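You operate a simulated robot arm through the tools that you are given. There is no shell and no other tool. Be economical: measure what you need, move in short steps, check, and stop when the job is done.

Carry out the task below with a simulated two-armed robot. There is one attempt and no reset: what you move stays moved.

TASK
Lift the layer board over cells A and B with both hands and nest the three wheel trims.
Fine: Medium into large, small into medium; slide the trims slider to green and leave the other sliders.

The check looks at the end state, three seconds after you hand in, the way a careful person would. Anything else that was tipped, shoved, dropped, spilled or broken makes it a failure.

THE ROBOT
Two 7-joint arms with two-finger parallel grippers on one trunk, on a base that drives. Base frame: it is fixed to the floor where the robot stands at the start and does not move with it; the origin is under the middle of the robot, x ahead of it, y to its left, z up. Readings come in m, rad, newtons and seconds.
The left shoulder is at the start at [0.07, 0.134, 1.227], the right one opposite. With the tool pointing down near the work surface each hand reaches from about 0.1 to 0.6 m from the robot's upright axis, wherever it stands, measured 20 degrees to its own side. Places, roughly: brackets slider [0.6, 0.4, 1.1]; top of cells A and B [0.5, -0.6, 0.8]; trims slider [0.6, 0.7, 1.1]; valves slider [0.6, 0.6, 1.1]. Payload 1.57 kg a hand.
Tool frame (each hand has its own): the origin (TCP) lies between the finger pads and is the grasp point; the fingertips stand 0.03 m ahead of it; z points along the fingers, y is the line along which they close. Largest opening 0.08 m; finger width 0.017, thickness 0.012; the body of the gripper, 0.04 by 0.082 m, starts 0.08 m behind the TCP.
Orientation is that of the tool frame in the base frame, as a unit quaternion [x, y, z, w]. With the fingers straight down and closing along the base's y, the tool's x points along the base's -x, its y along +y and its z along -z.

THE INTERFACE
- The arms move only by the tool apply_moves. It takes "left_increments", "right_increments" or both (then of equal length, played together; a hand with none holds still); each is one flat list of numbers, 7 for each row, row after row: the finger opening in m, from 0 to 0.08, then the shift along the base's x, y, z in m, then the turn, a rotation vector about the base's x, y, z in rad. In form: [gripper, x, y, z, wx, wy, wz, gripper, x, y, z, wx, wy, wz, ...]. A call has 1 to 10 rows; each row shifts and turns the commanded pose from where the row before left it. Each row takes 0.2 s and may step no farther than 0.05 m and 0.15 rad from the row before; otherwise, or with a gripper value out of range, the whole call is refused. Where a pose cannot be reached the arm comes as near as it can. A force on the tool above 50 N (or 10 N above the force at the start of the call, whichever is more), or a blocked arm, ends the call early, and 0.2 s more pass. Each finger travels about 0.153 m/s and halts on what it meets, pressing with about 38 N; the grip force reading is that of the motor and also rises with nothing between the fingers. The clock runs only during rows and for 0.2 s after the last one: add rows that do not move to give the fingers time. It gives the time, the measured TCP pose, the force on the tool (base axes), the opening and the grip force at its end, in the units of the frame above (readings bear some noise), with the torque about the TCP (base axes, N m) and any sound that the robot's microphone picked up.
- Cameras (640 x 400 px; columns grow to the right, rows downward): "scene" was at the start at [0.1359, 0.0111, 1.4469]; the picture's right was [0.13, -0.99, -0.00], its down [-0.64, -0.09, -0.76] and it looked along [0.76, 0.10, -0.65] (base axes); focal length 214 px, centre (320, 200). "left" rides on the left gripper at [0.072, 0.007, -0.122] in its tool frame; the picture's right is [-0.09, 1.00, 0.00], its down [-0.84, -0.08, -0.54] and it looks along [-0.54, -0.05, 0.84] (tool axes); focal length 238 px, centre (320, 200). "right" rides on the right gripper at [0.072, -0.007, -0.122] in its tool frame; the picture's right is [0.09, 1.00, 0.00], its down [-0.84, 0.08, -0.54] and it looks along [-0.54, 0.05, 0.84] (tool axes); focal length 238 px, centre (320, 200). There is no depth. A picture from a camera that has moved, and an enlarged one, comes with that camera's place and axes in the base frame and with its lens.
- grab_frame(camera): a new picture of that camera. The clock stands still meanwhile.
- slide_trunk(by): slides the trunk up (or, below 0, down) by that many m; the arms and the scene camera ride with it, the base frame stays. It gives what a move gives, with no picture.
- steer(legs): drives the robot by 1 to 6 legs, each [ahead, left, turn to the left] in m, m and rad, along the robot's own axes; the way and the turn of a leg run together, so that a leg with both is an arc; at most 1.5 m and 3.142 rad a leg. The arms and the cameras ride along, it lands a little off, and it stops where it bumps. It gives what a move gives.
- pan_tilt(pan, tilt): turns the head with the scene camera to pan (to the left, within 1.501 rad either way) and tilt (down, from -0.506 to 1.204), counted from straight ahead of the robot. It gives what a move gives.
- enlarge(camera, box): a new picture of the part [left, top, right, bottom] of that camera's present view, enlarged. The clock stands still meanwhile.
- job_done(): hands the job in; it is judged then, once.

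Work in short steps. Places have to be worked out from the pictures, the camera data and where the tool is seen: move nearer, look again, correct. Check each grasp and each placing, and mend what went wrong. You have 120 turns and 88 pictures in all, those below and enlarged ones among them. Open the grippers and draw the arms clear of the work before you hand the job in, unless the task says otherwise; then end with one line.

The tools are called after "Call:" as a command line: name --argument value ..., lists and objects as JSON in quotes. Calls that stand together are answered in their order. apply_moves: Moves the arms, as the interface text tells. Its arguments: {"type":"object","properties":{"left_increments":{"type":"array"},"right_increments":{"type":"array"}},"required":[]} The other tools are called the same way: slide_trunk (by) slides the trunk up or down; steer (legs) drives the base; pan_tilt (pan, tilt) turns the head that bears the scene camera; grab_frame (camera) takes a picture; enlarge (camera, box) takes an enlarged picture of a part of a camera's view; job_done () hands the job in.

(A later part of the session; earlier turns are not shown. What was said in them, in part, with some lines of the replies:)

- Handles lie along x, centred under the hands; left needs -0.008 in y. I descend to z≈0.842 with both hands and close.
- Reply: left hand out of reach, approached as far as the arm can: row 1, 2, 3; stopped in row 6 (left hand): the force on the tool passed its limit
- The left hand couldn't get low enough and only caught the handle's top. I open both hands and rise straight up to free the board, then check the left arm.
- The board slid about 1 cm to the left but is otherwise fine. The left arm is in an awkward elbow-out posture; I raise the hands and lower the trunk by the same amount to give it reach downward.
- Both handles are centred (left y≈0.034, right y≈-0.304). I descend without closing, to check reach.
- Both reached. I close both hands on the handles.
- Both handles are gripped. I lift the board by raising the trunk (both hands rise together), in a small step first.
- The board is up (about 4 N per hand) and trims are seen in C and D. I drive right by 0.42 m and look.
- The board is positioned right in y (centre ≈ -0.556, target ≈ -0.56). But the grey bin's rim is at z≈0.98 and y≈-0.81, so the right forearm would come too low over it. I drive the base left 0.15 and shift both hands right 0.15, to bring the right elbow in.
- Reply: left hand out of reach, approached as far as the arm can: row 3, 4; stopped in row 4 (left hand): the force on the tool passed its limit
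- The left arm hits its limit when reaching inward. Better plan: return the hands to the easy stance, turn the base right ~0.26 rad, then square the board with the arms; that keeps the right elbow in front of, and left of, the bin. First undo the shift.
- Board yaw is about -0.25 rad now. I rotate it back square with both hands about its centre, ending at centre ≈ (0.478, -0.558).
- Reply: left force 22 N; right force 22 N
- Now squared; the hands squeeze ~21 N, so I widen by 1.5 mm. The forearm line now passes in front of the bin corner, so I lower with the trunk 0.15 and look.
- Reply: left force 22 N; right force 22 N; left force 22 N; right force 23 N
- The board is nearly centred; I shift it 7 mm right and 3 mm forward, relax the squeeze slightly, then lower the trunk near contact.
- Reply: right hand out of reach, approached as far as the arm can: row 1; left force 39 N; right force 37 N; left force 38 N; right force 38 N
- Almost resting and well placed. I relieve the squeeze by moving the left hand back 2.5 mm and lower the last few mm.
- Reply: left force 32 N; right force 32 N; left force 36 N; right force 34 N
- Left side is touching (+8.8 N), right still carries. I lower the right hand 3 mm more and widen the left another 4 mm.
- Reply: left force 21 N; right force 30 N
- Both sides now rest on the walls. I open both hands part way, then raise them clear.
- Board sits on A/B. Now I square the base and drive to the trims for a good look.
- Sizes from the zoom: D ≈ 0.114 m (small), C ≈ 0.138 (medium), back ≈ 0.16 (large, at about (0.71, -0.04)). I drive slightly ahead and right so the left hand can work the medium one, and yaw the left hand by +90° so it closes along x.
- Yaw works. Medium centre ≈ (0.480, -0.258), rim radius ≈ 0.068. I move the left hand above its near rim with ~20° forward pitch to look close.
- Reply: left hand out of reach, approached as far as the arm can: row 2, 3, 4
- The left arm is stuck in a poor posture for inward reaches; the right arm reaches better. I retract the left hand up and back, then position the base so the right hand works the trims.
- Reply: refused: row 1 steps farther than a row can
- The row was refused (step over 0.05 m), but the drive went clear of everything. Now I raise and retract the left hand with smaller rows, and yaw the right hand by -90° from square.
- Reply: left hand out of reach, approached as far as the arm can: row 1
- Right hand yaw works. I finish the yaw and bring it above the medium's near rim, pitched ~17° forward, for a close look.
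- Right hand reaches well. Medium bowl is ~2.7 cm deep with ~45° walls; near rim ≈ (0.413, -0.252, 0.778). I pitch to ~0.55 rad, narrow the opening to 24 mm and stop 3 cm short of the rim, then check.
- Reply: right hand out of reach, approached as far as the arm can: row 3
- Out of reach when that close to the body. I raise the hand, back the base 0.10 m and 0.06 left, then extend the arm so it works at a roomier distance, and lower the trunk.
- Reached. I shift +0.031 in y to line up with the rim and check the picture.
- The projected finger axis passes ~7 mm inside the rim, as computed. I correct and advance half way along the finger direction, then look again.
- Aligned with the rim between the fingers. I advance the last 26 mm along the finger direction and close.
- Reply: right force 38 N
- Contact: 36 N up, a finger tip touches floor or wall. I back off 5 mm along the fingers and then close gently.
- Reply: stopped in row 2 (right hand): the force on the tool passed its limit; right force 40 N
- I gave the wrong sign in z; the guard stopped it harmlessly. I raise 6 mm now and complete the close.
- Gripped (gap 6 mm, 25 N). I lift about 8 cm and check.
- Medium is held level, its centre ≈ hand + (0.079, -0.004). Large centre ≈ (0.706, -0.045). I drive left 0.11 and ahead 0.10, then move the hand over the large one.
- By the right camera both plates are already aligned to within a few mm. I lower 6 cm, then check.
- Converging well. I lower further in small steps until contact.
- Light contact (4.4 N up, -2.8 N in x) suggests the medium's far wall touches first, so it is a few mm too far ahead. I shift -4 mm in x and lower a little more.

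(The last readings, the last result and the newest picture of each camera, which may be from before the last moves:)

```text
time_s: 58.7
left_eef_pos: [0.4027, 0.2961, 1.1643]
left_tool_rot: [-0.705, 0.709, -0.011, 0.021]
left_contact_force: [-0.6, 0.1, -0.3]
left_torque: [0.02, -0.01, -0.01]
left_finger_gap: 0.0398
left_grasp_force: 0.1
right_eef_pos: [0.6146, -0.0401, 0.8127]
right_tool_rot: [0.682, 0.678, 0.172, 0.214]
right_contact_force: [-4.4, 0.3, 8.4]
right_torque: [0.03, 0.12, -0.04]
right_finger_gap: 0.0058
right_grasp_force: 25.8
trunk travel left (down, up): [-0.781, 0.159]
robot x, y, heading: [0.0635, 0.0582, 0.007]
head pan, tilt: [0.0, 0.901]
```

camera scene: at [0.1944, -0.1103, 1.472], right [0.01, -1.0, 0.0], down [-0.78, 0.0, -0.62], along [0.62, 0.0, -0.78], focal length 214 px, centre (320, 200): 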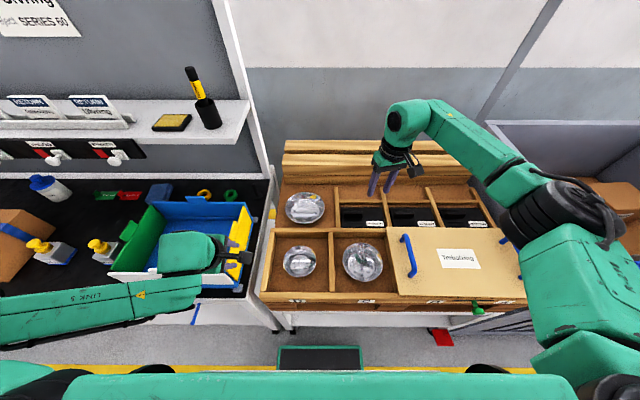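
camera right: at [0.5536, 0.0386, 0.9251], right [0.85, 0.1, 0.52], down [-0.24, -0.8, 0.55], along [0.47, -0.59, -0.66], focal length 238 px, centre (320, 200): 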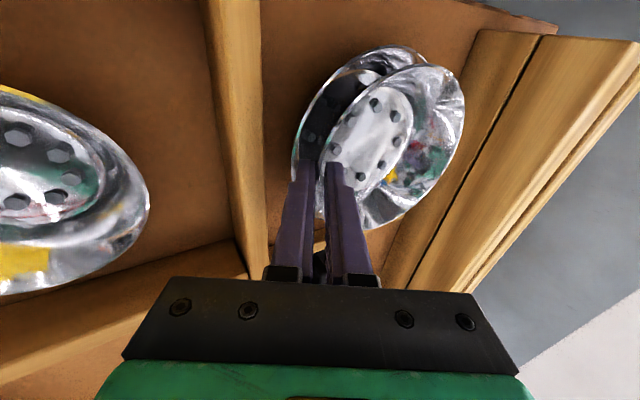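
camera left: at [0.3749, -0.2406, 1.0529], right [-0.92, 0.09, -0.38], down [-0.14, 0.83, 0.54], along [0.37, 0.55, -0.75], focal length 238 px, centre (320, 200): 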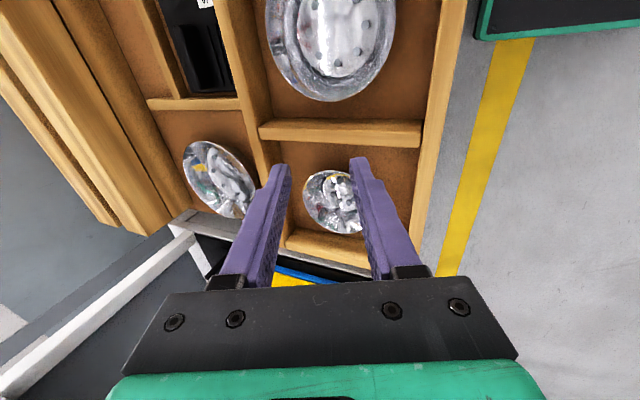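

Call:
enlarge --camera "right" --box '[240, 10, 500, 240]'

Call:
enlarge --camera "scene" --box '[300, 140, 400, 220]'

```text
1.74 times, centred on (370, 125) of right
camera zoom: at [0.5467, 0.0377, 0.9084], right [0.85, 0.1, 0.52], down [-0.24, -0.8, 0.55], along [0.47, -0.59, -0.66], focal length 414 px, centre (233, 330)
```

zoom: 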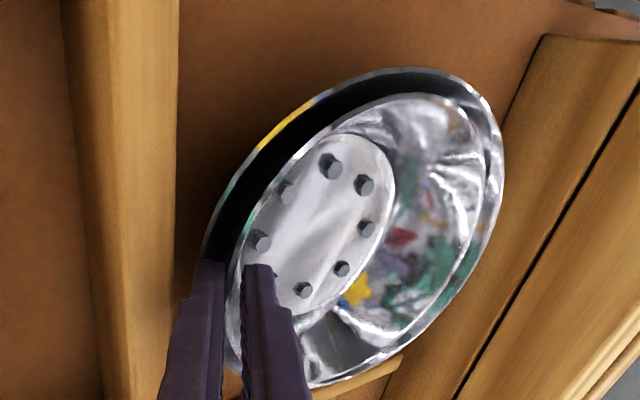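

```text
5.00 times, centred on (350, 180) of scene
camera zoom: at [0.1885, 0.0596, 1.4123], right [0.01, -1.0, 0.0], down [-0.78, 0.0, -0.62], along [0.62, 0.0, -0.78], focal length 1072 px, centre (170, 300)
```

zoom: 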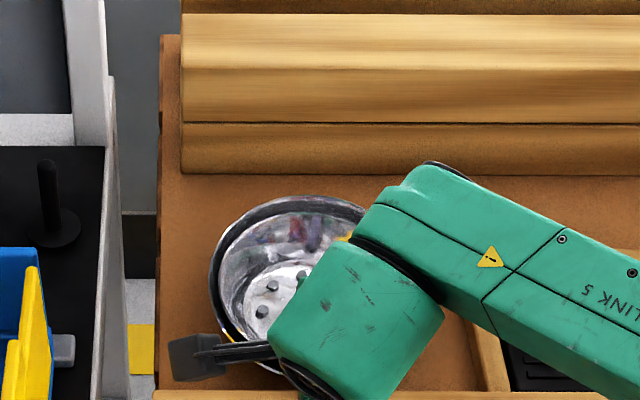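

The medium sits inside the large one. I open slightly and withdraw backward along the fingers.

Call:
apply_moves --right_increments '[0.012, 0, 0, 0.001, 0, 0, 0, 0.014, 0, 0, 0.001, 0, 0, 0, 0.016, -0.003, 0, 0.008, 0, 0, 0, 0.016, -0.012, 0, 0.02, 0, 0, 0, 0.016, -0.015, 0, 0.035, 0, 0, 0]'

Call:
grab_frame --camera "right"

```text
time_s: 59.9
left_eef_pos: [0.4057, 0.2962, 1.1638]
left_tool_rot: [-0.705, 0.709, -0.011, 0.02]
left_contact_force: [0.9, 0.1, -0.3]
left_torque: [0.0, 0.0, 0.02]
left_finger_gap: 0.0399
left_grasp_force: 0.0
right_eef_pos: [0.5874, -0.0422, 0.8759]
right_tool_rot: [0.683, 0.678, 0.171, 0.213]
right_contact_force: [-0.4, -0.5, 0.1]
right_torque: [-0.01, 0.0, 0.0]
right_finger_gap: 0.0159
right_grasp_force: 0.1
trunk travel left (down, up): [-0.781, 0.159]
robot x, y, heading: [0.0616, 0.0633, 0.005]
head pan, tilt: [0.0, 0.901]
```

```text
25 pictures are left
camera right: at [0.5191, 0.0368, 0.9709], right [0.85, 0.1, 0.52], down [-0.24, -0.8, 0.55], along [0.47, -0.59, -0.66], focal length 238 px, centre (320, 200)
```

right: 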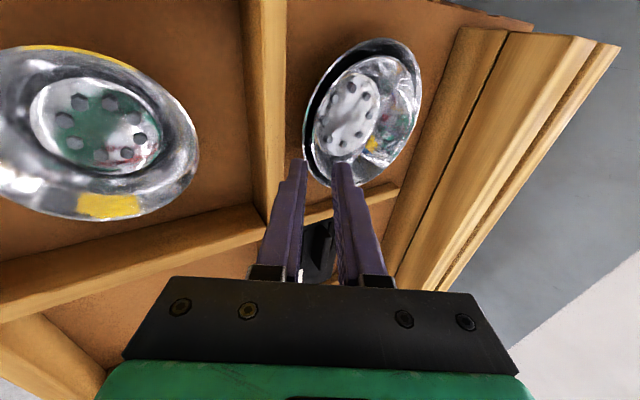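

Nested nicely. Now the small one in D: centre ≈ (0.483, -0.040), near rim x ≈ 0.426. I back the base off, and bring the right hand to a pre-grasp pose.

Call:
steer --legs '[[-0.1, 0, 0], [0, 0.05, 0]]'

Call:
apply_moves --right_increments '[0.022, -0.032, -0.0157, -0.005, 0, 0, 0, 0.022, -0.032, -0.0157, -0.015, 0, 0, 0, 0.022, -0.032, -0.0157, -0.02, 0, 0, 0, 0.022, 0, 0, 0, 0, 0, 0]'

Call:
grab_frame --camera "right"

Call:
enlarge --camera "scene" --box '[240, 140, 480, 310]'

```text
time_s: 61.6
left_eef_pos: [0.3066, 0.3381, 1.165]
left_tool_rot: [-0.704, 0.71, -0.008, 0.021]
left_contact_force: [-0.6, -0.6, 0.2]
left_torque: [0.05, 0.01, -0.03]
left_finger_gap: 0.0401
left_grasp_force: 0.1
right_eef_pos: [0.4875, 0.0023, 0.8723]
right_tool_rot: [0.684, 0.677, 0.171, 0.212]
right_contact_force: [0.6, -0.1, 0.3]
right_torque: [-0.02, 0.02, 0.03]
right_finger_gap: 0.016
right_grasp_force: 0.0
trunk travel left (down, up): [-0.781, 0.159]
robot x, y, heading: [-0.0349, 0.1097, 0.004]
head pan, tilt: [0.0, 0.901]
```

```text
time_s: 62.6
left_eef_pos: [0.3059, 0.3451, 1.1632]
left_tool_rot: [-0.704, 0.71, -0.011, 0.02]
left_contact_force: [-0.2, -0.1, -0.1]
left_torque: [-0.04, -0.02, -0.03]
left_finger_gap: 0.04
left_grasp_force: 0.0
right_eef_pos: [0.3897, -0.0399, 0.8326]
right_tool_rot: [0.683, 0.678, 0.17, 0.214]
right_contact_force: [0.4, 0.2, 0.4]
right_torque: [0.0, 0.04, -0.01]
right_finger_gap: 0.0218
right_grasp_force: 0.1
trunk travel left (down, up): [-0.781, 0.159]
robot x, y, heading: [-0.0349, 0.106, 0.006]
head pan, tilt: [0.0, 0.901]
```

```text
24 pictures are left
camera right: at [0.3226, 0.039, 0.9287], right [0.85, 0.1, 0.52], down [-0.24, -0.8, 0.55], along [0.47, -0.59, -0.66], focal length 238 px, centre (320, 200)
```

right: 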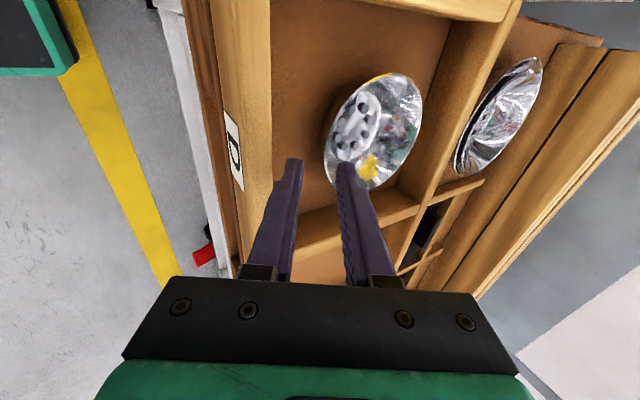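

```text
2.35 times, centred on (360, 225) of scene
camera zoom: at [0.0916, 0.1075, 1.4119], right [0.0, -1.0, 0.0], down [-0.78, 0.0, -0.62], along [0.62, 0.0, -0.78], focal length 505 px, centre (226, 141)
```

zoom: 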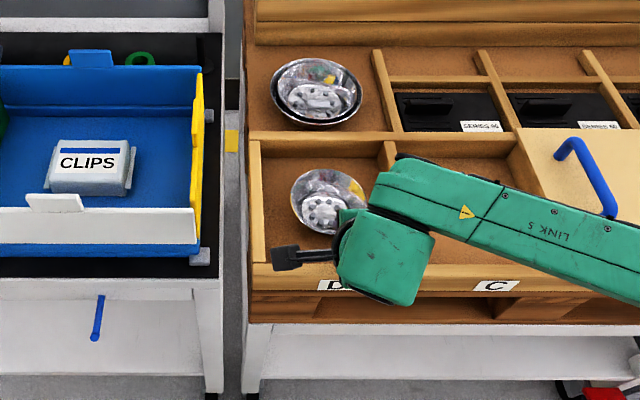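

Alignment close: I shift +5 mm in y, slightly inward, and advance along the fingers to ~1 cm short, then look.

Call:
apply_moves --right_increments '[0.022, 0.009, 0.003, -0.011, 0, 0, 0, 0.022, 0.009, 0.001, -0.012, 0, 0, 0, 0.022, 0, 0, 0, 0, 0, 0]'

Call:
enlarge --camera "right" --box '[220, 40, 460, 240]'

```text
time_s: 63.4
left_eef_pos: [0.3059, 0.3442, 1.1643]
left_tool_rot: [-0.704, 0.71, -0.011, 0.021]
left_contact_force: [-0.3, 0.6, -0.7]
left_torque: [0.01, 0.0, -0.02]
left_finger_gap: 0.0399
left_grasp_force: 0.1
right_eef_pos: [0.409, -0.0359, 0.8101]
right_tool_rot: [0.682, 0.678, 0.17, 0.214]
right_contact_force: [-0.6, 0.2, -0.8]
right_torque: [0.02, 0.02, -0.02]
right_finger_gap: 0.022
right_grasp_force: 0.1
trunk travel left (down, up): [-0.781, 0.159]
robot x, y, heading: [-0.0353, 0.1065, 0.006]
head pan, tilt: [0.0, 0.901]
```

```text
2.00 times, centred on (340, 140) of right
camera zoom: at [0.3414, 0.0419, 0.9064], right [0.85, 0.1, 0.52], down [-0.24, -0.8, 0.55], along [0.47, -0.59, -0.66], focal length 477 px, centre (280, 320)
```

zoom: 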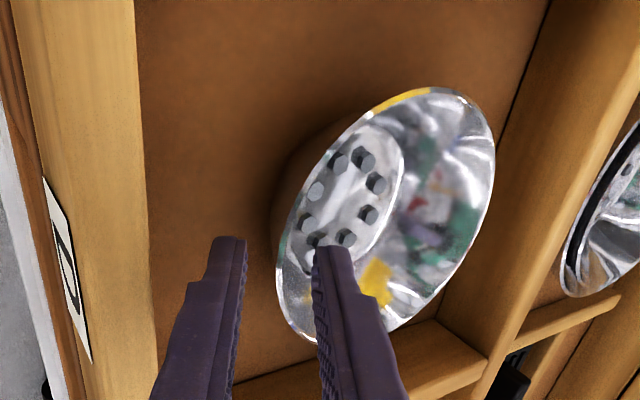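

Rim is centred between the fingers. I advance the last ~11 mm and close.

Call:
apply_moves --right_increments '[0.022, 0.003, 0, -0.005, 0, 0, 0, 0.022, 0.003, 0, -0.004, 0, 0, 0, 0.01, 0, 0, 0, 0, 0, 0, 0.0, 0, 0, 0, 0, 0, 0, 0.0, 0, 0, 0, 0, 0, 0]'

```text
time_s: 64.6
left_eef_pos: [0.305, 0.3449, 1.1645]
left_tool_rot: [-0.704, 0.71, -0.01, 0.02]
left_contact_force: [-0.3, 0.5, 0.5]
left_torque: [-0.03, 0.0, -0.02]
left_finger_gap: 0.04
left_grasp_force: 0.0
right_eef_pos: [0.4154, -0.0371, 0.8026]
right_tool_rot: [0.682, 0.678, 0.171, 0.214]
right_contact_force: [-1.7, 0.5, -0.1]
right_torque: [0.01, 0.07, 0.02]
right_finger_gap: 0.0026
right_grasp_force: 24.4
trunk travel left (down, up): [-0.781, 0.159]
robot x, y, heading: [-0.0378, 0.1081, 0.008]
head pan, tilt: [0.0, 0.901]
```

Gap 2.6 mm — likely the rim sheet. I lift gently and check.

Call:
apply_moves --right_increments '[0.0, 0, 0, 0.01, 0, 0, 0, 0.0, 0, 0, 0.02, 0, 0, 0, 0.0, 0, 0, 0.025, 0, 0, 0, 0.0, 0, 0, 0.03, 0, 0, 0]'

Call:
grab_frame --camera "right"

```text
time_s: 65.6
left_eef_pos: [0.3046, 0.3436, 1.1651]
left_tool_rot: [-0.705, 0.709, -0.011, 0.021]
left_contact_force: [0.4, 0.8, -0.3]
left_torque: [0.06, 0.01, 0.04]
left_finger_gap: 0.0399
left_grasp_force: 0.1
right_eef_pos: [0.4152, -0.0358, 0.8854]
right_tool_rot: [0.683, 0.678, 0.17, 0.214]
right_contact_force: [-0.3, -0.8, -1.1]
right_torque: [0.0, 0.09, 0.03]
right_finger_gap: 0.0027
right_grasp_force: 24.3
trunk travel left (down, up): [-0.781, 0.159]
robot x, y, heading: [-0.0324, 0.1069, 0.006]
head pan, tilt: [0.0, 0.901]
```

```text
21 pictures are left
camera right: at [0.3476, 0.042, 0.9818], right [0.85, 0.1, 0.52], down [-0.24, -0.8, 0.55], along [0.47, -0.59, -0.66], focal length 238 px, centre (320, 200)
```

right: 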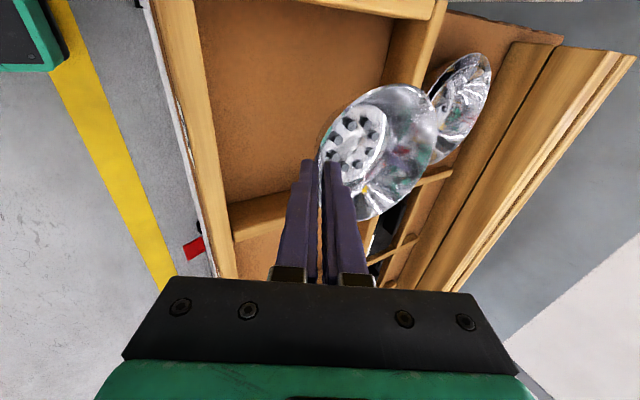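

Held; far side is tilted slightly up. I drive back to the placing stance, move over the nest, and level the trim a bit (+0.12 rad pitch).

Call:
steer --legs '[[0, -0.05, 0], [0.1, 0, 0]]'

Call:
apply_moves --right_increments '[0.0, 0.028, 0.0125, 0, 0, 0.03, 0, 0.0, 0.028, 0.0125, 0, 0, 0.03, 0, 0.0, 0.028, 0.0125, 0, 0, 0.03, 0, 0.0, 0.028, 0.0125, 0, 0, 0.03, 0]'

Call:
grab_frame --camera "right"

```text
time_s: 67.2
left_eef_pos: [0.4023, 0.295, 1.1653]
left_tool_rot: [-0.704, 0.709, -0.01, 0.022]
left_contact_force: [-0.4, 0.1, -0.8]
left_torque: [0.03, 0.0, -0.03]
left_finger_gap: 0.0397
left_grasp_force: 0.1
right_eef_pos: [0.5133, -0.0863, 0.8859]
right_tool_rot: [0.683, 0.677, 0.172, 0.214]
right_contact_force: [-0.4, -0.2, -0.9]
right_torque: [0.04, 0.06, 0.0]
right_finger_gap: 0.0027
right_grasp_force: 23.3
trunk travel left (down, up): [-0.781, 0.159]
robot x, y, heading: [0.0648, 0.058, -0.0]
head pan, tilt: [0.0, 0.901]
```

```text
time_s: 68.2
left_eef_pos: [0.4057, 0.2975, 1.1626]
left_tool_rot: [-0.705, 0.709, -0.011, 0.02]
left_contact_force: [-0.2, 0.0, -0.4]
left_torque: [-0.02, -0.01, 0.04]
left_finger_gap: 0.0401
left_grasp_force: 0.0
right_eef_pos: [0.6244, -0.0351, 0.8857]
right_tool_rot: [0.692, 0.69, 0.128, 0.173]
right_contact_force: [-0.4, -0.2, -0.5]
right_torque: [0.01, 0.08, 0.03]
right_finger_gap: 0.0026
right_grasp_force: 24.0
trunk travel left (down, up): [-0.781, 0.159]
robot x, y, heading: [0.0632, 0.0608, 0.005]
head pan, tilt: [0.0, 0.901]
```

```text
20 pictures are left
camera right: at [0.57, 0.0438, 0.9893], right [0.91, 0.1, 0.41], down [-0.17, -0.8, 0.57], along [0.39, -0.59, -0.71], focal length 238 px, centre (320, 200)
```

right: 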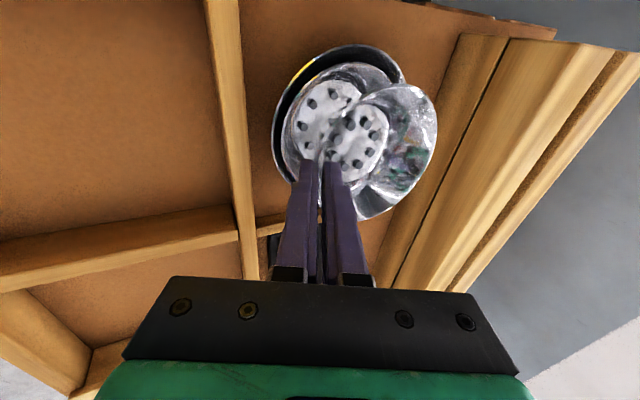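

Small is slightly short of the medium's centre. I shift +10 mm x, -2 mm y while lowering 4.5 cm, and look again.

Call:
apply_moves --right_increments '[0.0, 0.005, -0.001, -0.015, 0, 0, 0, 0.0, 0.005, -0.001, -0.015, 0, 0, 0, 0.0, 0, 0, -0.015, 0, 0, 0]'

Call:
enlarge --camera "right" --box '[240, 10, 500, 240]'

```text
time_s: 69.0
left_eef_pos: [0.4043, 0.2941, 1.1637]
left_tool_rot: [-0.704, 0.71, -0.011, 0.021]
left_contact_force: [-0.2, -0.1, -0.2]
left_torque: [-0.02, -0.02, -0.01]
left_finger_gap: 0.0399
left_grasp_force: 0.1
right_eef_pos: [0.6365, -0.0384, 0.8401]
right_tool_rot: [0.692, 0.689, 0.129, 0.173]
right_contact_force: [0.2, -0.3, -2.4]
right_torque: [-0.04, 0.05, 0.03]
right_finger_gap: 0.0027
right_grasp_force: 24.1
trunk travel left (down, up): [-0.781, 0.159]
robot x, y, heading: [0.0619, 0.0595, 0.003]
head pan, tilt: [0.0, 0.901]
```

```text
1.74 times, centred on (370, 125) of right
camera zoom: at [0.5811, 0.0395, 0.9438], right [0.91, 0.1, 0.41], down [-0.17, -0.8, 0.57], along [0.39, -0.59, -0.71], focal length 414 px, centre (233, 330)
```

zoom: 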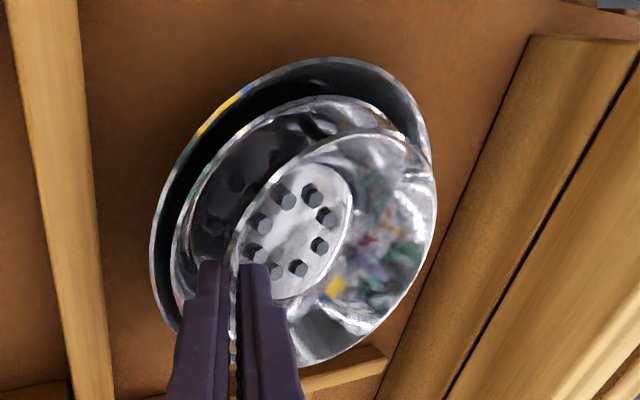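

Small appears ~6 mm too far ahead after parallax; y is fine. I shift -6 mm x and lower 2 cm.

Call:
apply_moves --right_increments '[0.0, -0.006, 0, -0.01, 0, 0, 0, 0.0, 0, 0, -0.008, 0, 0, 0]'

Call:
enlarge --camera "right" --box '[240, 10, 500, 240]'

```text
time_s: 69.6
left_eef_pos: [0.4063, 0.295, 1.1632]
left_tool_rot: [-0.704, 0.709, -0.011, 0.02]
left_contact_force: [-0.1, -0.2, 0.2]
left_torque: [-0.03, 0.05, 0.02]
left_finger_gap: 0.0402
left_grasp_force: 0.0
right_eef_pos: [0.6308, -0.0382, 0.822]
right_tool_rot: [0.693, 0.688, 0.129, 0.173]
right_contact_force: [0.5, -0.3, -0.6]
right_torque: [0.01, 0.07, -0.02]
right_finger_gap: 0.0024
right_grasp_force: 23.9
trunk travel left (down, up): [-0.781, 0.159]
robot x, y, heading: [0.0618, 0.0608, 0.006]
head pan, tilt: [0.0, 0.901]
```

```text
1.74 times, centred on (370, 125) of right
camera zoom: at [0.5753, 0.0404, 0.9261], right [0.91, 0.1, 0.41], down [-0.17, -0.8, 0.57], along [0.39, -0.59, -0.71], focal length 414 px, centre (233, 330)
```

zoom: 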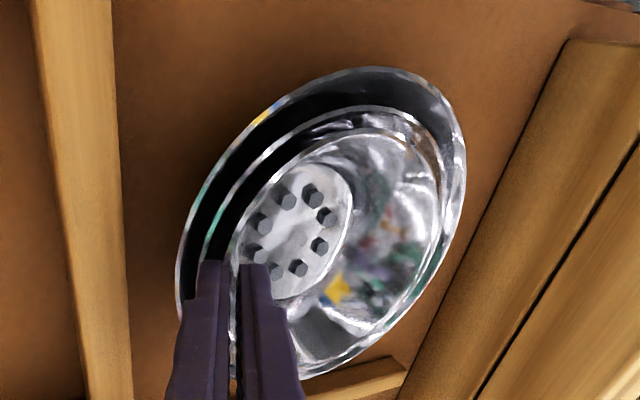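

Now concentric; I lower until light contact.

Call:
apply_moves --right_increments '[0.0, 0, 0.001, -0.005, 0, 0, 0, 0.0, 0, 0, 0, 0, 0, 0]'

```text
time_s: 70.2
left_eef_pos: [0.4021, 0.2956, 1.1639]
left_tool_rot: [-0.705, 0.709, -0.012, 0.022]
left_contact_force: [-0.9, -0.5, 0.0]
left_torque: [-0.03, 0.02, -0.01]
left_finger_gap: 0.0402
left_grasp_force: 0.1
right_eef_pos: [0.6303, -0.0371, 0.8203]
right_tool_rot: [0.691, 0.689, 0.131, 0.174]
right_contact_force: [-2.3, -2.4, 11.1]
right_torque: [-0.15, 0.03, -0.05]
right_finger_gap: 0.0029
right_grasp_force: 23.6
trunk travel left (down, up): [-0.781, 0.159]
robot x, y, heading: [0.0589, 0.0586, 0.004]
head pan, tilt: [0.0, 0.901]
```

Contact at 11 N. I unload 2 mm, open slightly, and withdraw.

Call:
apply_moves --right_increments '[0.0, 0, 0, 0.002, 0, 0, 0, 0.006, 0, 0, 0, 0, 0, 0, 0.012, 0, 0, 0.001, 0, 0, 0, 0.014, -0.002, 0, 0.008, 0, 0, 0, 0.014, -0.008, 0, 0.02, 0, 0, 0, 0.014, -0.015, 0, 0.04, 0, 0, 0, 0.014, -0.015, 0, 0.04, 0, 0, 0]'

Call:
grab_frame --camera "right"

Call:
enlarge --camera "scene" --box '[300, 120, 420, 220]'

```text
time_s: 71.8
left_eef_pos: [0.4034, 0.2961, 1.164]
left_tool_rot: [-0.704, 0.71, -0.011, 0.021]
left_contact_force: [-0.5, 0.1, 0.1]
left_torque: [0.01, 0.0, 0.03]
left_finger_gap: 0.0399
left_grasp_force: 0.1
right_eef_pos: [0.5882, -0.0372, 0.931]
right_tool_rot: [0.692, 0.689, 0.129, 0.174]
right_contact_force: [-0.5, -0.3, -0.3]
right_torque: [0.02, -0.03, 0.0]
right_finger_gap: 0.0141
right_grasp_force: 0.1
trunk travel left (down, up): [-0.781, 0.159]
robot x, y, heading: [0.0612, 0.0617, 0.003]
head pan, tilt: [0.0, 0.901]
```

```text
17 pictures are left
camera right: at [0.5327, 0.0414, 1.034], right [0.91, 0.1, 0.41], down [-0.17, -0.8, 0.57], along [0.39, -0.59, -0.71], focal length 238 px, centre (320, 200)
```

right: 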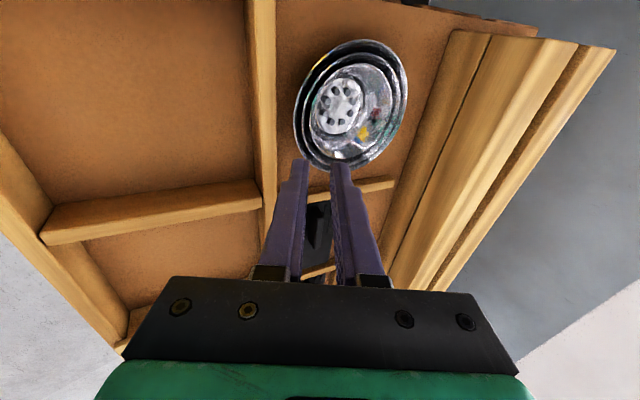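

```text
4.00 times, centred on (360, 170) of scene
camera zoom: at [0.189, 0.0584, 1.412], right [0.0, -1.0, 0.0], down [-0.78, 0.0, -0.62], along [0.62, 0.0, -0.78], focal length 858 px, centre (160, 320)
```

zoom: 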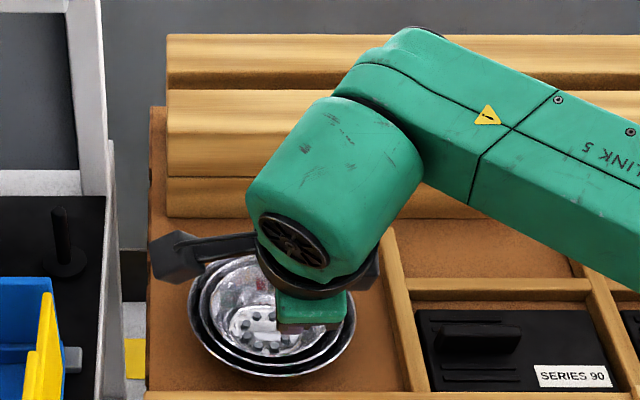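

All three trims are nested concentrically. Now the slider: I raise the right hand, back the base off, drive left and look at the slider panel.

Call:
apply_moves --right_increments '[0.014, -0.02, -0.02, 0.04, 0, 0, 0, 0.014, -0.02, -0.02, 0.04, 0, 0, 0, 0.014, -0.02, -0.02, 0.04, 0, 0, 0, 0.014, -0.02, -0.02, 0.04, 0, 0, 0]'

Call:
steer --legs '[[-0.15, 0, 0], [0, 0.45, 0]]'

Call:
pan_tilt --pan 0.2 --tilt 0.45

Call:
grab_frame --camera "scene"

```text
time_s: 72.8
left_eef_pos: [0.4022, 0.2951, 1.1649]
left_tool_rot: [-0.705, 0.709, -0.011, 0.022]
left_contact_force: [-0.5, -0.3, 0.0]
left_torque: [0.06, 0.03, -0.04]
left_finger_gap: 0.0398
left_grasp_force: 0.0
right_eef_pos: [0.5049, -0.1201, 1.0878]
right_tool_rot: [0.692, 0.689, 0.13, 0.173]
right_contact_force: [-0.8, 0.2, 0.1]
right_torque: [0.02, -0.01, 0.0]
right_finger_gap: 0.014
right_grasp_force: 0.0
trunk travel left (down, up): [-0.781, 0.159]
robot x, y, heading: [0.0649, 0.0601, 0.001]
head pan, tilt: [0.0, 0.901]
```

```text
time_s: 76.6
left_eef_pos: [0.2556, 0.7508, 1.1637]
left_tool_rot: [-0.702, 0.712, -0.01, 0.021]
left_contact_force: [0.4, -0.4, 0.8]
left_torque: [-0.01, 0.02, -0.01]
left_finger_gap: 0.0397
left_grasp_force: 0.1
right_eef_pos: [0.3539, 0.3367, 1.0879]
right_tool_rot: [0.694, 0.687, 0.128, 0.174]
right_contact_force: [-0.7, 0.2, 1.2]
right_torque: [0.0, 0.01, 0.0]
right_finger_gap: 0.014
right_grasp_force: 0.0
trunk travel left (down, up): [-0.781, 0.159]
robot x, y, heading: [-0.0882, 0.5155, -0.006]
head pan, tilt: [0.0, 0.901]
```

```text
time_s: 77.5
left_eef_pos: [0.2539, 0.7531, 1.1646]
left_tool_rot: [-0.702, 0.712, -0.011, 0.02]
left_contact_force: [-0.4, 1.2, -0.2]
left_torque: [0.0, 0.0, 0.01]
left_finger_gap: 0.0399
left_grasp_force: 0.0
right_eef_pos: [0.354, 0.3377, 1.0874]
right_tool_rot: [0.694, 0.687, 0.129, 0.173]
right_contact_force: [0.1, 0.5, -0.6]
right_torque: [0.03, 0.0, 0.04]
right_finger_gap: 0.014
right_grasp_force: 0.1
trunk travel left (down, up): [-0.781, 0.159]
robot x, y, heading: [-0.0901, 0.5158, 0.0]
head pan, tilt: [0.201, 0.45]
```

```text
15 pictures are left
camera scene: at [0.0532, 0.5348, 1.4502], right [0.2, -0.98, 0.0], down [-0.43, -0.09, -0.9], along [0.88, 0.18, -0.44], focal length 214 px, centre (320, 200)
```

scene: 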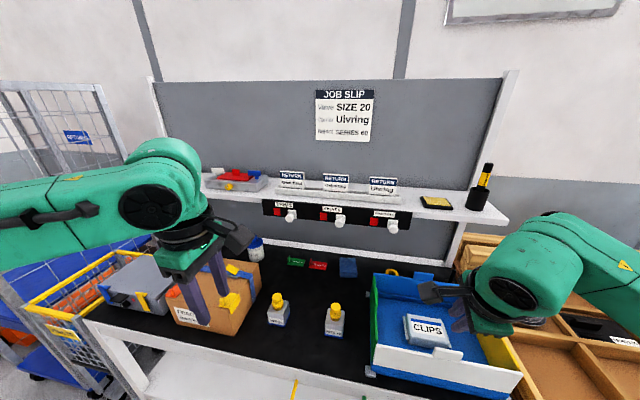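

Call:
enlarge --camera "scene" --box '[250, 180, 430, 250]'

```text
3.56 times, centred on (340, 215) of scene
camera zoom: at [0.0532, 0.5348, 1.4502], right [0.2, -0.98, 0.0], down [-0.43, -0.09, -0.9], along [0.88, 0.18, -0.44], focal length 763 px, centre (249, 147)
```

zoom: 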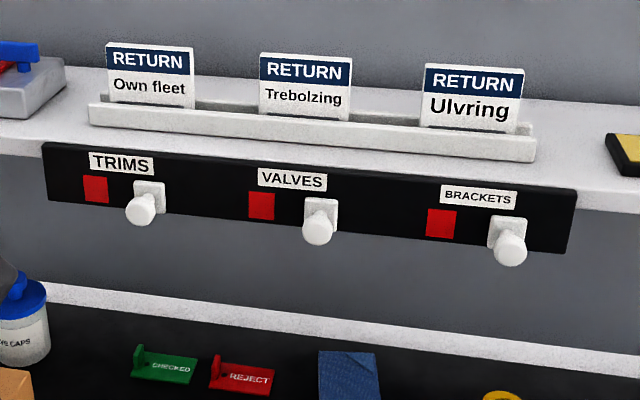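

Sliding the TRIMS plate left by ~5 cm covers red and shows green. Knob ball ≈ (0.622, 0.752, 1.092). I pull the right hand back and pitch the left hand ~1.0 rad forward with fingers closed, moving it ahead.

Call:
apply_moves --left_increments '[0.0, 0.03, -0.008, -0.005, 0, -0.143, 0, 0.0, 0.03, -0.008, -0.005, 0, -0.143, 0, 0.0, 0.03, -0.008, -0.005, 0, -0.143, 0, 0.0, 0.03, -0.008, -0.005, 0, -0.143, 0, 0.0, 0.03, -0.008, -0.005, 0, -0.143, 0, 0.0, 0.03, -0.008, -0.005, 0, -0.143, 0, 0.0, 0.03, -0.008, -0.005, 0, -0.143, 0]' --right_increments '[0.014, -0.02, 0, 0, 0, 0, 0, 0.014, -0.02, 0, 0, 0, 0, 0, 0.014, -0.02, 0, 0, 0, 0, 0, 0.014, -0.02, 0, 0, 0, 0, 0, 0.014, 0, 0, 0, 0, 0, 0, 0.014, 0, 0, 0, 0, 0, 0, 0.014, 0, 0, 0, 0, 0, 0]'

Call:
grab_frame --camera "scene"

```text
time_s: 79.1
left_eef_pos: [0.4673, 0.7102, 1.1448]
left_tool_rot: [-0.61, 0.616, -0.345, 0.359]
left_contact_force: [0.1, -0.3, 0.2]
left_torque: [0.02, -0.02, 0.02]
left_finger_gap: 0.0003
left_grasp_force: 21.0
left hand out of reach, approached as far as the arm can: row 7
right_eef_pos: [0.2726, 0.3387, 1.0873]
right_tool_rot: [0.695, 0.686, 0.128, 0.173]
right_contact_force: [0.4, 0.5, -0.2]
right_torque: [-0.03, -0.02, 0.0]
right_finger_gap: 0.0145
right_grasp_force: 0.1
trunk travel left (down, up): [-0.781, 0.159]
robot x, y, heading: [-0.0884, 0.5131, -0.004]
head pan, tilt: [0.201, 0.45]
```

```text
13 pictures are left
camera scene: at [0.0546, 0.5353, 1.4502], right [0.2, -0.98, 0.0], down [-0.43, -0.09, -0.9], along [0.88, 0.18, -0.44], focal length 214 px, centre (320, 200)
```

scene: 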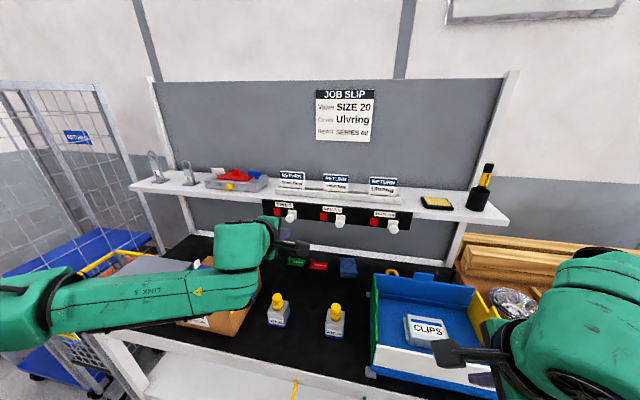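

Hand is ready to the right of the trims knob. I drive 0.10 ahead, then lower 4 cm with a small step ahead, and check the alignment.

Call:
steer --legs '[[0.1, 0, 0]]'

Call:
apply_moves --left_increments '[0.0, 0, 0, -0.02, 0, 0, 0, 0.0, 0.005, 0, -0.02, 0, 0, 0, 0.0, 0.01, 0, 0, 0, 0, 0]'

Call:
enlarge --camera "scene" --box '[230, 150, 390, 250]'

Call:
grab_frame --camera "left"

```text
time_s: 80.2
left_eef_pos: [0.5628, 0.7098, 1.1453]
left_tool_rot: [-0.61, 0.616, -0.346, 0.359]
left_contact_force: [0.4, -0.5, -0.1]
left_torque: [-0.02, 0.01, 0.01]
left_finger_gap: 0.0
left_grasp_force: 21.3
right_eef_pos: [0.3689, 0.3395, 1.0884]
right_tool_rot: [0.694, 0.687, 0.129, 0.174]
right_contact_force: [-0.8, -1.3, 0.4]
right_torque: [0.0, 0.04, 0.04]
right_finger_gap: 0.0139
right_grasp_force: 0.1
trunk travel left (down, up): [-0.781, 0.159]
robot x, y, heading: [0.0125, 0.5189, -0.002]
head pan, tilt: [0.201, 0.45]
```

```text
time_s: 81.0
left_eef_pos: [0.5792, 0.7277, 1.1238]
left_tool_rot: [-0.61, 0.618, -0.344, 0.358]
left_contact_force: [-0.4, -1.3, -0.1]
left_torque: [-0.02, 0.0, 0.02]
left_finger_gap: 0.0001
left_grasp_force: 21.3
left hand out of reach, approached as far as the arm can: row 1, 2
right_eef_pos: [0.3724, 0.339, 1.0873]
right_tool_rot: [0.694, 0.687, 0.128, 0.172]
right_contact_force: [-0.4, -0.1, -0.2]
right_torque: [0.0, 0.02, 0.02]
right_finger_gap: 0.0139
right_grasp_force: 0.1
trunk travel left (down, up): [-0.781, 0.159]
robot x, y, heading: [0.0064, 0.5184, 0.003]
head pan, tilt: [0.201, 0.45]
```

```text
4.00 times, centred on (310, 200) of scene
camera zoom: at [0.1531, 0.5341, 1.4501], right [0.2, -0.98, 0.0], down [-0.43, -0.09, -0.9], along [0.88, 0.18, -0.44], focal length 858 px, centre (360, 200)
```

zoom: 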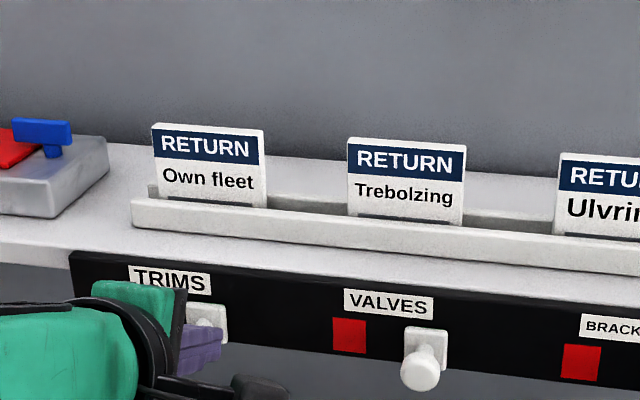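

```text
11 pictures are left
camera left: at [0.4719, 0.6552, 1.1788], right [-0.51, 0.11, -0.85], down [-0.43, 0.83, 0.36], along [0.75, 0.55, -0.37], focal length 238 px, centre (320, 200)
```

left: 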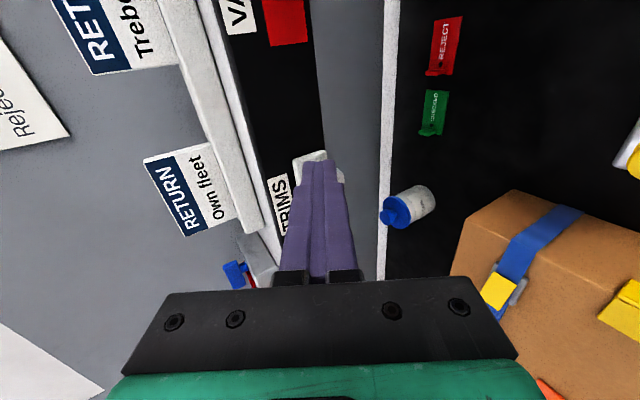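

The hand drifted left, right in front of the knob. I use the base to back off and shift right, the trunk to lower 2 cm, then come forward again.

Call:
steer --legs '[[-0.04, 0, 0], [0, -0.03, 0]]'

Call:
slide_trunk --by -0.018

Call:
grab_frame --camera "left"

```text
time_s: 82.3
left_eef_pos: [0.5378, 0.7058, 1.122]
left_tool_rot: [-0.612, 0.617, -0.344, 0.355]
left_contact_force: [0.7, 0.1, -0.3]
left_torque: [0.01, -0.02, -0.04]
left_finger_gap: 0.0
left_grasp_force: 21.4
right_eef_pos: [0.3309, 0.3158, 1.0887]
right_tool_rot: [0.693, 0.688, 0.127, 0.174]
right_contact_force: [0.2, 0.6, 0.2]
right_torque: [-0.08, 0.01, -0.04]
right_finger_gap: 0.0139
right_grasp_force: 0.0
trunk travel left (down, up): [-0.781, 0.159]
robot x, y, heading: [-0.0275, 0.4845, -0.002]
head pan, tilt: [0.201, 0.45]
```

```text
time_s: 83.0
left_eef_pos: [0.5382, 0.7026, 1.1061]
left_tool_rot: [-0.611, 0.617, -0.344, 0.358]
left_contact_force: [0.7, -0.5, 0.7]
left_torque: [0.0, 0.0, 0.01]
left_finger_gap: 0.0001
left_grasp_force: 20.5
right_eef_pos: [0.3311, 0.3118, 1.0691]
right_tool_rot: [0.693, 0.688, 0.128, 0.173]
right_contact_force: [-0.3, -0.1, 0.2]
right_torque: [0.03, -0.01, 0.03]
right_finger_gap: 0.0141
right_grasp_force: 0.0
trunk travel left (down, up): [-0.763, 0.177]
robot x, y, heading: [-0.0319, 0.4878, 0.005]
head pan, tilt: [0.201, 0.45]
```

```text
10 pictures are left
camera left: at [0.4306, 0.6285, 1.1609], right [-0.51, 0.11, -0.86], down [-0.43, 0.83, 0.36], along [0.75, 0.55, -0.37], focal length 238 px, centre (320, 200)
```

left: 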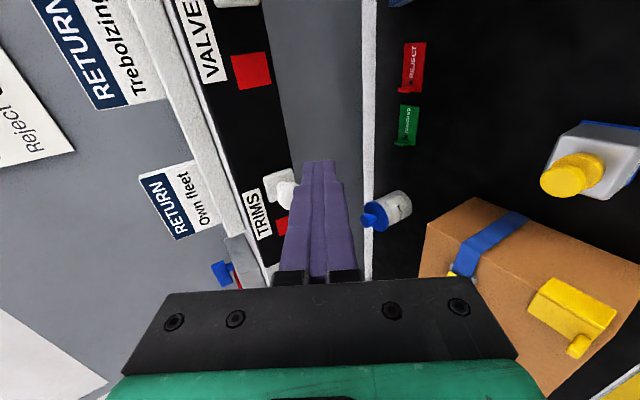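

Ball is at about (0.622, 0.747, 1.10), fingertip at (0.564, 0.703, 1.091), clear to its right. I drive 0.058 forward, then push +y with the arm.

Call:
steer --legs '[[0.058, 0, 0]]'

Call:
grab_frame --camera "left"

```text
time_s: 83.9
left_eef_pos: [0.5909, 0.7012, 1.1095]
left_tool_rot: [-0.61, 0.617, -0.345, 0.359]
left_contact_force: [-0.6, 0.3, 0.2]
left_torque: [-0.02, 0.02, -0.01]
left_finger_gap: 0.0
left_grasp_force: 21.2
right_eef_pos: [0.3845, 0.3105, 1.0703]
right_tool_rot: [0.692, 0.688, 0.131, 0.175]
right_contact_force: [0.3, -1.1, 0.5]
right_torque: [-0.01, -0.01, -0.01]
right_finger_gap: 0.0141
right_grasp_force: 0.1
trunk travel left (down, up): [-0.763, 0.177]
robot x, y, heading: [0.0245, 0.4872, -0.001]
head pan, tilt: [0.201, 0.45]
```

```text
9 pictures are left
camera left: at [0.4831, 0.6278, 1.1635], right [-0.5, 0.11, -0.86], down [-0.43, 0.83, 0.36], along [0.75, 0.55, -0.37], focal length 238 px, centre (320, 200)
```

left: 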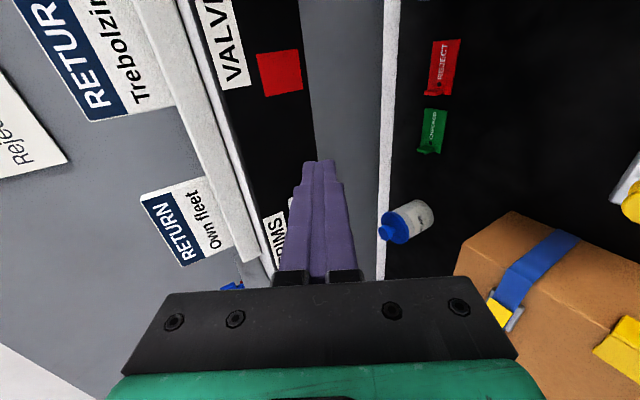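

Fingers are beside the knob. I push left in 12 mm steps (force guard on).

Call:
apply_moves --left_increments '[0, 0, 0.012, 0, 0, 0, 0, 0, 0, 0.012, 0, 0, 0, 0, 0, 0, 0.012, 0, 0, 0, 0, 0, 0, 0.012, 0, 0, 0, 0, 0, 0, 0.012, 0, 0, 0, 0, 0, 0, 0.012, 0, 0, 0, 0]'

Call:
enlarge --camera "scene" --box '[230, 150, 390, 250]'

```text
time_s: 85.3
left_eef_pos: [0.5946, 0.7734, 1.1066]
left_tool_rot: [-0.61, 0.617, -0.344, 0.359]
left_contact_force: [-1.0, -0.7, -0.5]
left_torque: [-0.03, -0.04, 0.0]
left_finger_gap: 0.0
left_grasp_force: 21.7
right_eef_pos: [0.389, 0.3114, 1.0693]
right_tool_rot: [0.693, 0.688, 0.129, 0.172]
right_contact_force: [0.2, 0.4, 0.3]
right_torque: [0.0, -0.01, 0.0]
right_finger_gap: 0.0141
right_grasp_force: 0.1
trunk travel left (down, up): [-0.763, 0.177]
robot x, y, heading: [0.0295, 0.4862, -0.0]
head pan, tilt: [0.201, 0.45]
```

```text
4.00 times, centred on (310, 200) of scene
camera zoom: at [0.1683, 0.5061, 1.4323], right [0.2, -0.98, 0.0], down [-0.43, -0.09, -0.9], along [0.88, 0.18, -0.44], focal length 858 px, centre (360, 200)
```

zoom: 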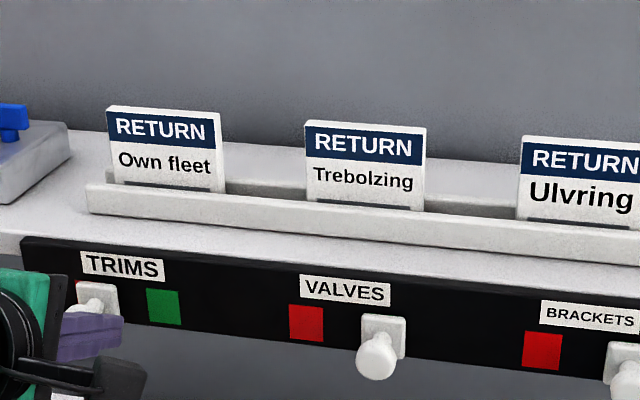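

Green shows; a sliver of red may remain at the left. I push slightly further to the stop.

Call:
apply_moves --left_increments '[0, 0, 0.006, 0, 0, 0, 0, 0, 0, 0.006, 0, 0, 0, 0, 0, 0, 0.004, 0, 0, 0, 0]'

Call:
enlarge --camera "scene" --box '[220, 190, 320, 250]'

```text
time_s: 86.1
left_eef_pos: [0.5955, 0.7817, 1.1068]
left_tool_rot: [-0.608, 0.62, -0.344, 0.358]
left_contact_force: [-4.4, -15.4, -5.5]
left_torque: [-0.19, 0.33, -0.26]
left_finger_gap: 0.0
left_grasp_force: 21.1
right_eef_pos: [0.3889, 0.3054, 1.0687]
right_tool_rot: [0.694, 0.687, 0.13, 0.172]
right_contact_force: [-0.9, 0.6, 0.0]
right_torque: [-0.08, 0.0, -0.04]
right_finger_gap: 0.0139
right_grasp_force: 0.0
trunk travel left (down, up): [-0.763, 0.177]
robot x, y, heading: [0.028, 0.4901, 0.005]
head pan, tilt: [0.201, 0.45]
```

```text
6.40 times, centred on (270, 220) of scene
camera zoom: at [0.1683, 0.5002, 1.4323], right [0.2, -0.98, 0.0], down [-0.43, -0.08, -0.9], along [0.88, 0.18, -0.43], focal length 1373 px, centre (640, 72)
```

zoom: 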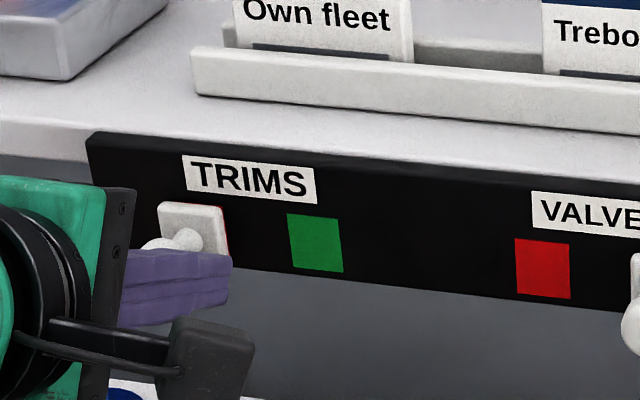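

The slider is at its stop with green shown. I ease the finger off and back the base away, then take a last look at everything.

Call:
apply_moves --left_increments '[0, -0.002, -0.008, 0, 0, 0, 0, 0, -0.01, -0.006, 0, 0, 0, 0]'

Call:
steer --legs '[[-0.25, 0, 0]]'

Call:
enlarge --camera "scene" --box '[220, 150, 420, 275]'

```text
time_s: 86.7
left_eef_pos: [0.5826, 0.7762, 1.1068]
left_tool_rot: [-0.611, 0.616, -0.344, 0.359]
left_contact_force: [0.0, 0.3, -0.3]
left_torque: [-0.01, 0.04, 0.02]
left_finger_gap: 0.0
left_grasp_force: 21.5
right_eef_pos: [0.3876, 0.3113, 1.0706]
right_tool_rot: [0.692, 0.689, 0.13, 0.173]
right_contact_force: [0.7, -0.4, 0.0]
right_torque: [0.01, 0.02, 0.0]
right_finger_gap: 0.0142
right_grasp_force: 0.1
trunk travel left (down, up): [-0.763, 0.177]
robot x, y, heading: [0.0219, 0.4861, 0.001]
head pan, tilt: [0.201, 0.45]
```

```text
time_s: 88.6
left_eef_pos: [0.3342, 0.7731, 1.1054]
left_tool_rot: [-0.61, 0.618, -0.343, 0.358]
left_contact_force: [-0.4, 0.2, 0.4]
left_torque: [0.03, 0.0, -0.01]
left_finger_gap: 0.0
left_grasp_force: 21.2
right_eef_pos: [0.1405, 0.3096, 1.0694]
right_tool_rot: [0.694, 0.687, 0.128, 0.173]
right_contact_force: [-1.2, 0.5, -0.4]
right_torque: [-0.01, 0.03, 0.03]
right_finger_gap: 0.0138
right_grasp_force: 0.1
trunk travel left (down, up): [-0.763, 0.177]
robot x, y, heading: [-0.2238, 0.4898, -0.004]
head pan, tilt: [0.201, 0.45]
```

```text
3.20 times, centred on (320, 212) of scene
camera zoom: at [-0.0796, 0.5059, 1.4321], right [0.2, -0.98, 0.0], down [-0.43, -0.09, -0.9], along [0.88, 0.18, -0.44], focal length 686 px, centre (320, 160)
```

zoom: 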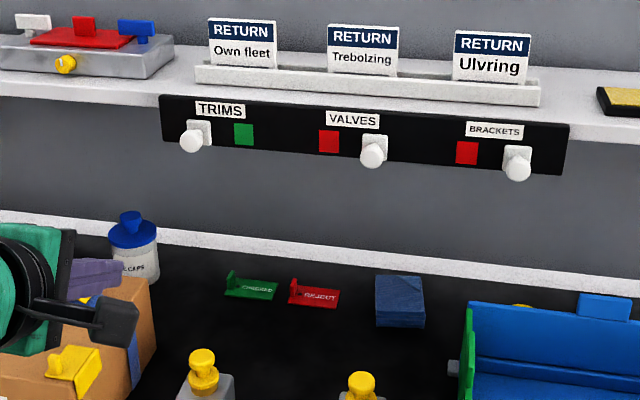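

Trims is green, the others unchanged. I drive toward the crate, open the grippers, and check the board and the nest.

Call:
apply_moves --left_increments '[0.06, 0, 0, 0.02, 0, 0, 0, 0.06, 0, 0, 0.02, 0, 0, 0]' --right_increments '[0.06, 0, 0, 0.02, 0, 0, 0, 0.06, 0, 0, 0.02, 0, 0, 0]'

Call:
steer --legs '[[0, -0.65, 0]]'

Call:
pan_tilt --pan -0.15 --tilt 0.7

Call:
grab_frame --camera "scene"

```text
time_s: 89.2
left_eef_pos: [0.3337, 0.7731, 1.146]
left_tool_rot: [-0.61, 0.618, -0.344, 0.358]
left_contact_force: [0.0, 0.3, 0.2]
left_torque: [-0.03, -0.02, 0.01]
left_finger_gap: 0.0599
left_grasp_force: 0.0
right_eef_pos: [0.1394, 0.3107, 1.1081]
right_tool_rot: [0.694, 0.687, 0.129, 0.173]
right_contact_force: [0.4, 0.2, -0.2]
right_torque: [0.01, -0.01, -0.01]
right_finger_gap: 0.0599
right_grasp_force: 0.1
trunk travel left (down, up): [-0.763, 0.177]
robot x, y, heading: [-0.2222, 0.4884, -0.009]
head pan, tilt: [0.201, 0.45]
```

```text
time_s: 92.8
left_eef_pos: [0.3327, 0.1057, 1.1462]
left_tool_rot: [-0.606, 0.622, -0.347, 0.355]
left_contact_force: [0.4, -0.2, 0.5]
left_torque: [0.0, -0.02, -0.01]
left_finger_gap: 0.0599
left_grasp_force: 0.1
right_eef_pos: [0.1312, -0.3534, 1.1099]
right_tool_rot: [0.698, 0.682, 0.127, 0.175]
right_contact_force: [0.3, 0.6, 1.2]
right_torque: [0.01, 0.0, 0.02]
right_finger_gap: 0.0602
right_grasp_force: 0.1
trunk travel left (down, up): [-0.763, 0.177]
robot x, y, heading: [-0.2282, -0.1703, -0.02]
head pan, tilt: [0.201, 0.45]
```

```text
time_s: 93.7
left_eef_pos: [0.3319, 0.1059, 1.1458]
left_tool_rot: [-0.606, 0.622, -0.347, 0.356]
left_contact_force: [0.7, 0.4, -0.7]
left_torque: [0.0, 0.03, 0.01]
left_finger_gap: 0.06
left_grasp_force: 0.0
right_eef_pos: [0.1322, -0.3537, 1.1094]
right_tool_rot: [0.699, 0.682, 0.127, 0.174]
right_contact_force: [0.5, -0.2, 0.1]
right_torque: [-0.01, -0.02, 0.0]
right_finger_gap: 0.06
right_grasp_force: 0.0
trunk travel left (down, up): [-0.763, 0.177]
robot x, y, heading: [-0.2279, -0.1693, -0.017]
head pan, tilt: [-0.15, 0.7]
```

```text
5 pictures are left
camera scene: at [-0.0928, -0.1867, 1.4102], right [-0.16, -0.99, 0.0], down [-0.64, 0.11, -0.77], along [0.75, -0.13, -0.64], focal length 214 px, centre (320, 200)
```

scene: 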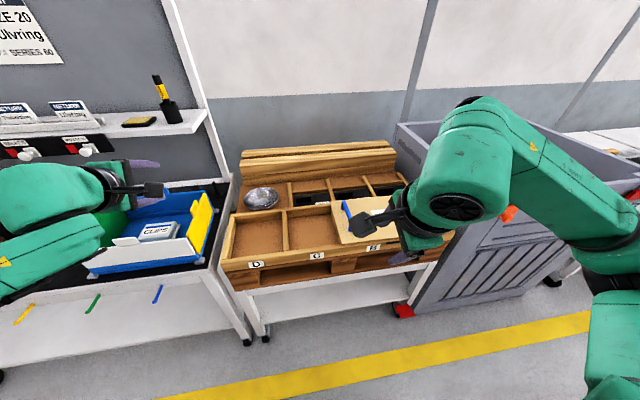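

The right arm hides the board; I drive 0.35 right to look between the arms.

Call:
steer --legs '[[0, -0.35, 0]]'

Call:
pan_tilt --pan 0.0 --tilt 0.7

Call:
enlarge --camera "scene" --box '[180, 120, 420, 290]'

```text
time_s: 95.9
left_eef_pos: [0.3266, -0.2354, 1.1451]
left_tool_rot: [-0.608, 0.62, -0.346, 0.356]
left_contact_force: [0.1, -0.1, 0.6]
left_torque: [0.0, -0.02, 0.03]
left_finger_gap: 0.0601
left_grasp_force: 0.1
right_eef_pos: [0.1275, -0.6957, 1.1091]
right_tool_rot: [0.697, 0.684, 0.127, 0.174]
right_contact_force: [-1.6, 0.2, 0.1]
right_torque: [-0.01, 0.0, 0.0]
right_finger_gap: 0.0602
right_grasp_force: 0.2
trunk travel left (down, up): [-0.763, 0.177]
robot x, y, heading: [-0.2328, -0.5199, -0.005]
head pan, tilt: [-0.15, 0.7]
```

```text
time_s: 96.6
left_eef_pos: [0.3269, -0.2354, 1.1468]
left_tool_rot: [-0.607, 0.621, -0.345, 0.356]
left_contact_force: [-0.5, -0.6, -0.3]
left_torque: [-0.03, 0.03, -0.01]
left_finger_gap: 0.0596
left_grasp_force: 0.0
right_eef_pos: [0.128, -0.6977, 1.1091]
right_tool_rot: [0.697, 0.684, 0.128, 0.173]
right_contact_force: [0.9, -0.3, 0.0]
right_torque: [0.02, 0.0, 0.02]
right_finger_gap: 0.0599
right_grasp_force: 0.0
trunk travel left (down, up): [-0.763, 0.177]
robot x, y, heading: [-0.2348, -0.5157, -0.01]
head pan, tilt: [0.0, 0.7]
```

```text
2.35 times, centred on (300, 205) of scene
camera zoom: at [-0.0963, -0.5189, 1.4101], right [-0.01, -1.0, 0.0], down [-0.64, 0.01, -0.76], along [0.76, -0.01, -0.64], focal length 505 px, centre (367, 188)
```

zoom: 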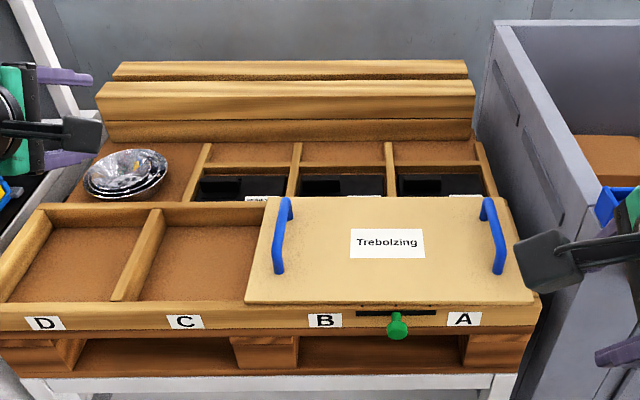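

Board is flat on A/B. The nest looks tilted from here; I zoom in.

Call:
enlarge --camera "scene" --box '[205, 170, 255, 210]'

```text
10.00 times, centred on (230, 190) of scene
camera zoom: at [-0.0963, -0.5189, 1.4101], right [-0.01, -1.0, 0.0], down [-0.64, 0.01, -0.76], along [0.76, -0.01, -0.64], focal length 2145 px, centre (1220, 300)
```

zoom: 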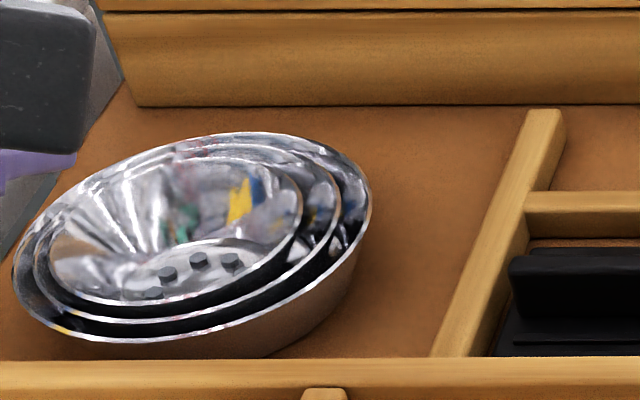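

The apparent slant matches the wide-angle perspective, which predicts about 20° at that spot. The nest is level and concentric, the board rests on A/B, trims shows green, and the hands are open and clear.

Call:
job_done

```text
The job is handed in.
```

The layer board now lies flat over cells A and B. The medium trim is nested in the large one and the small in the medium, at the large trim's place behind cell D. The trims slider shows green and the other two sliders are untouched.
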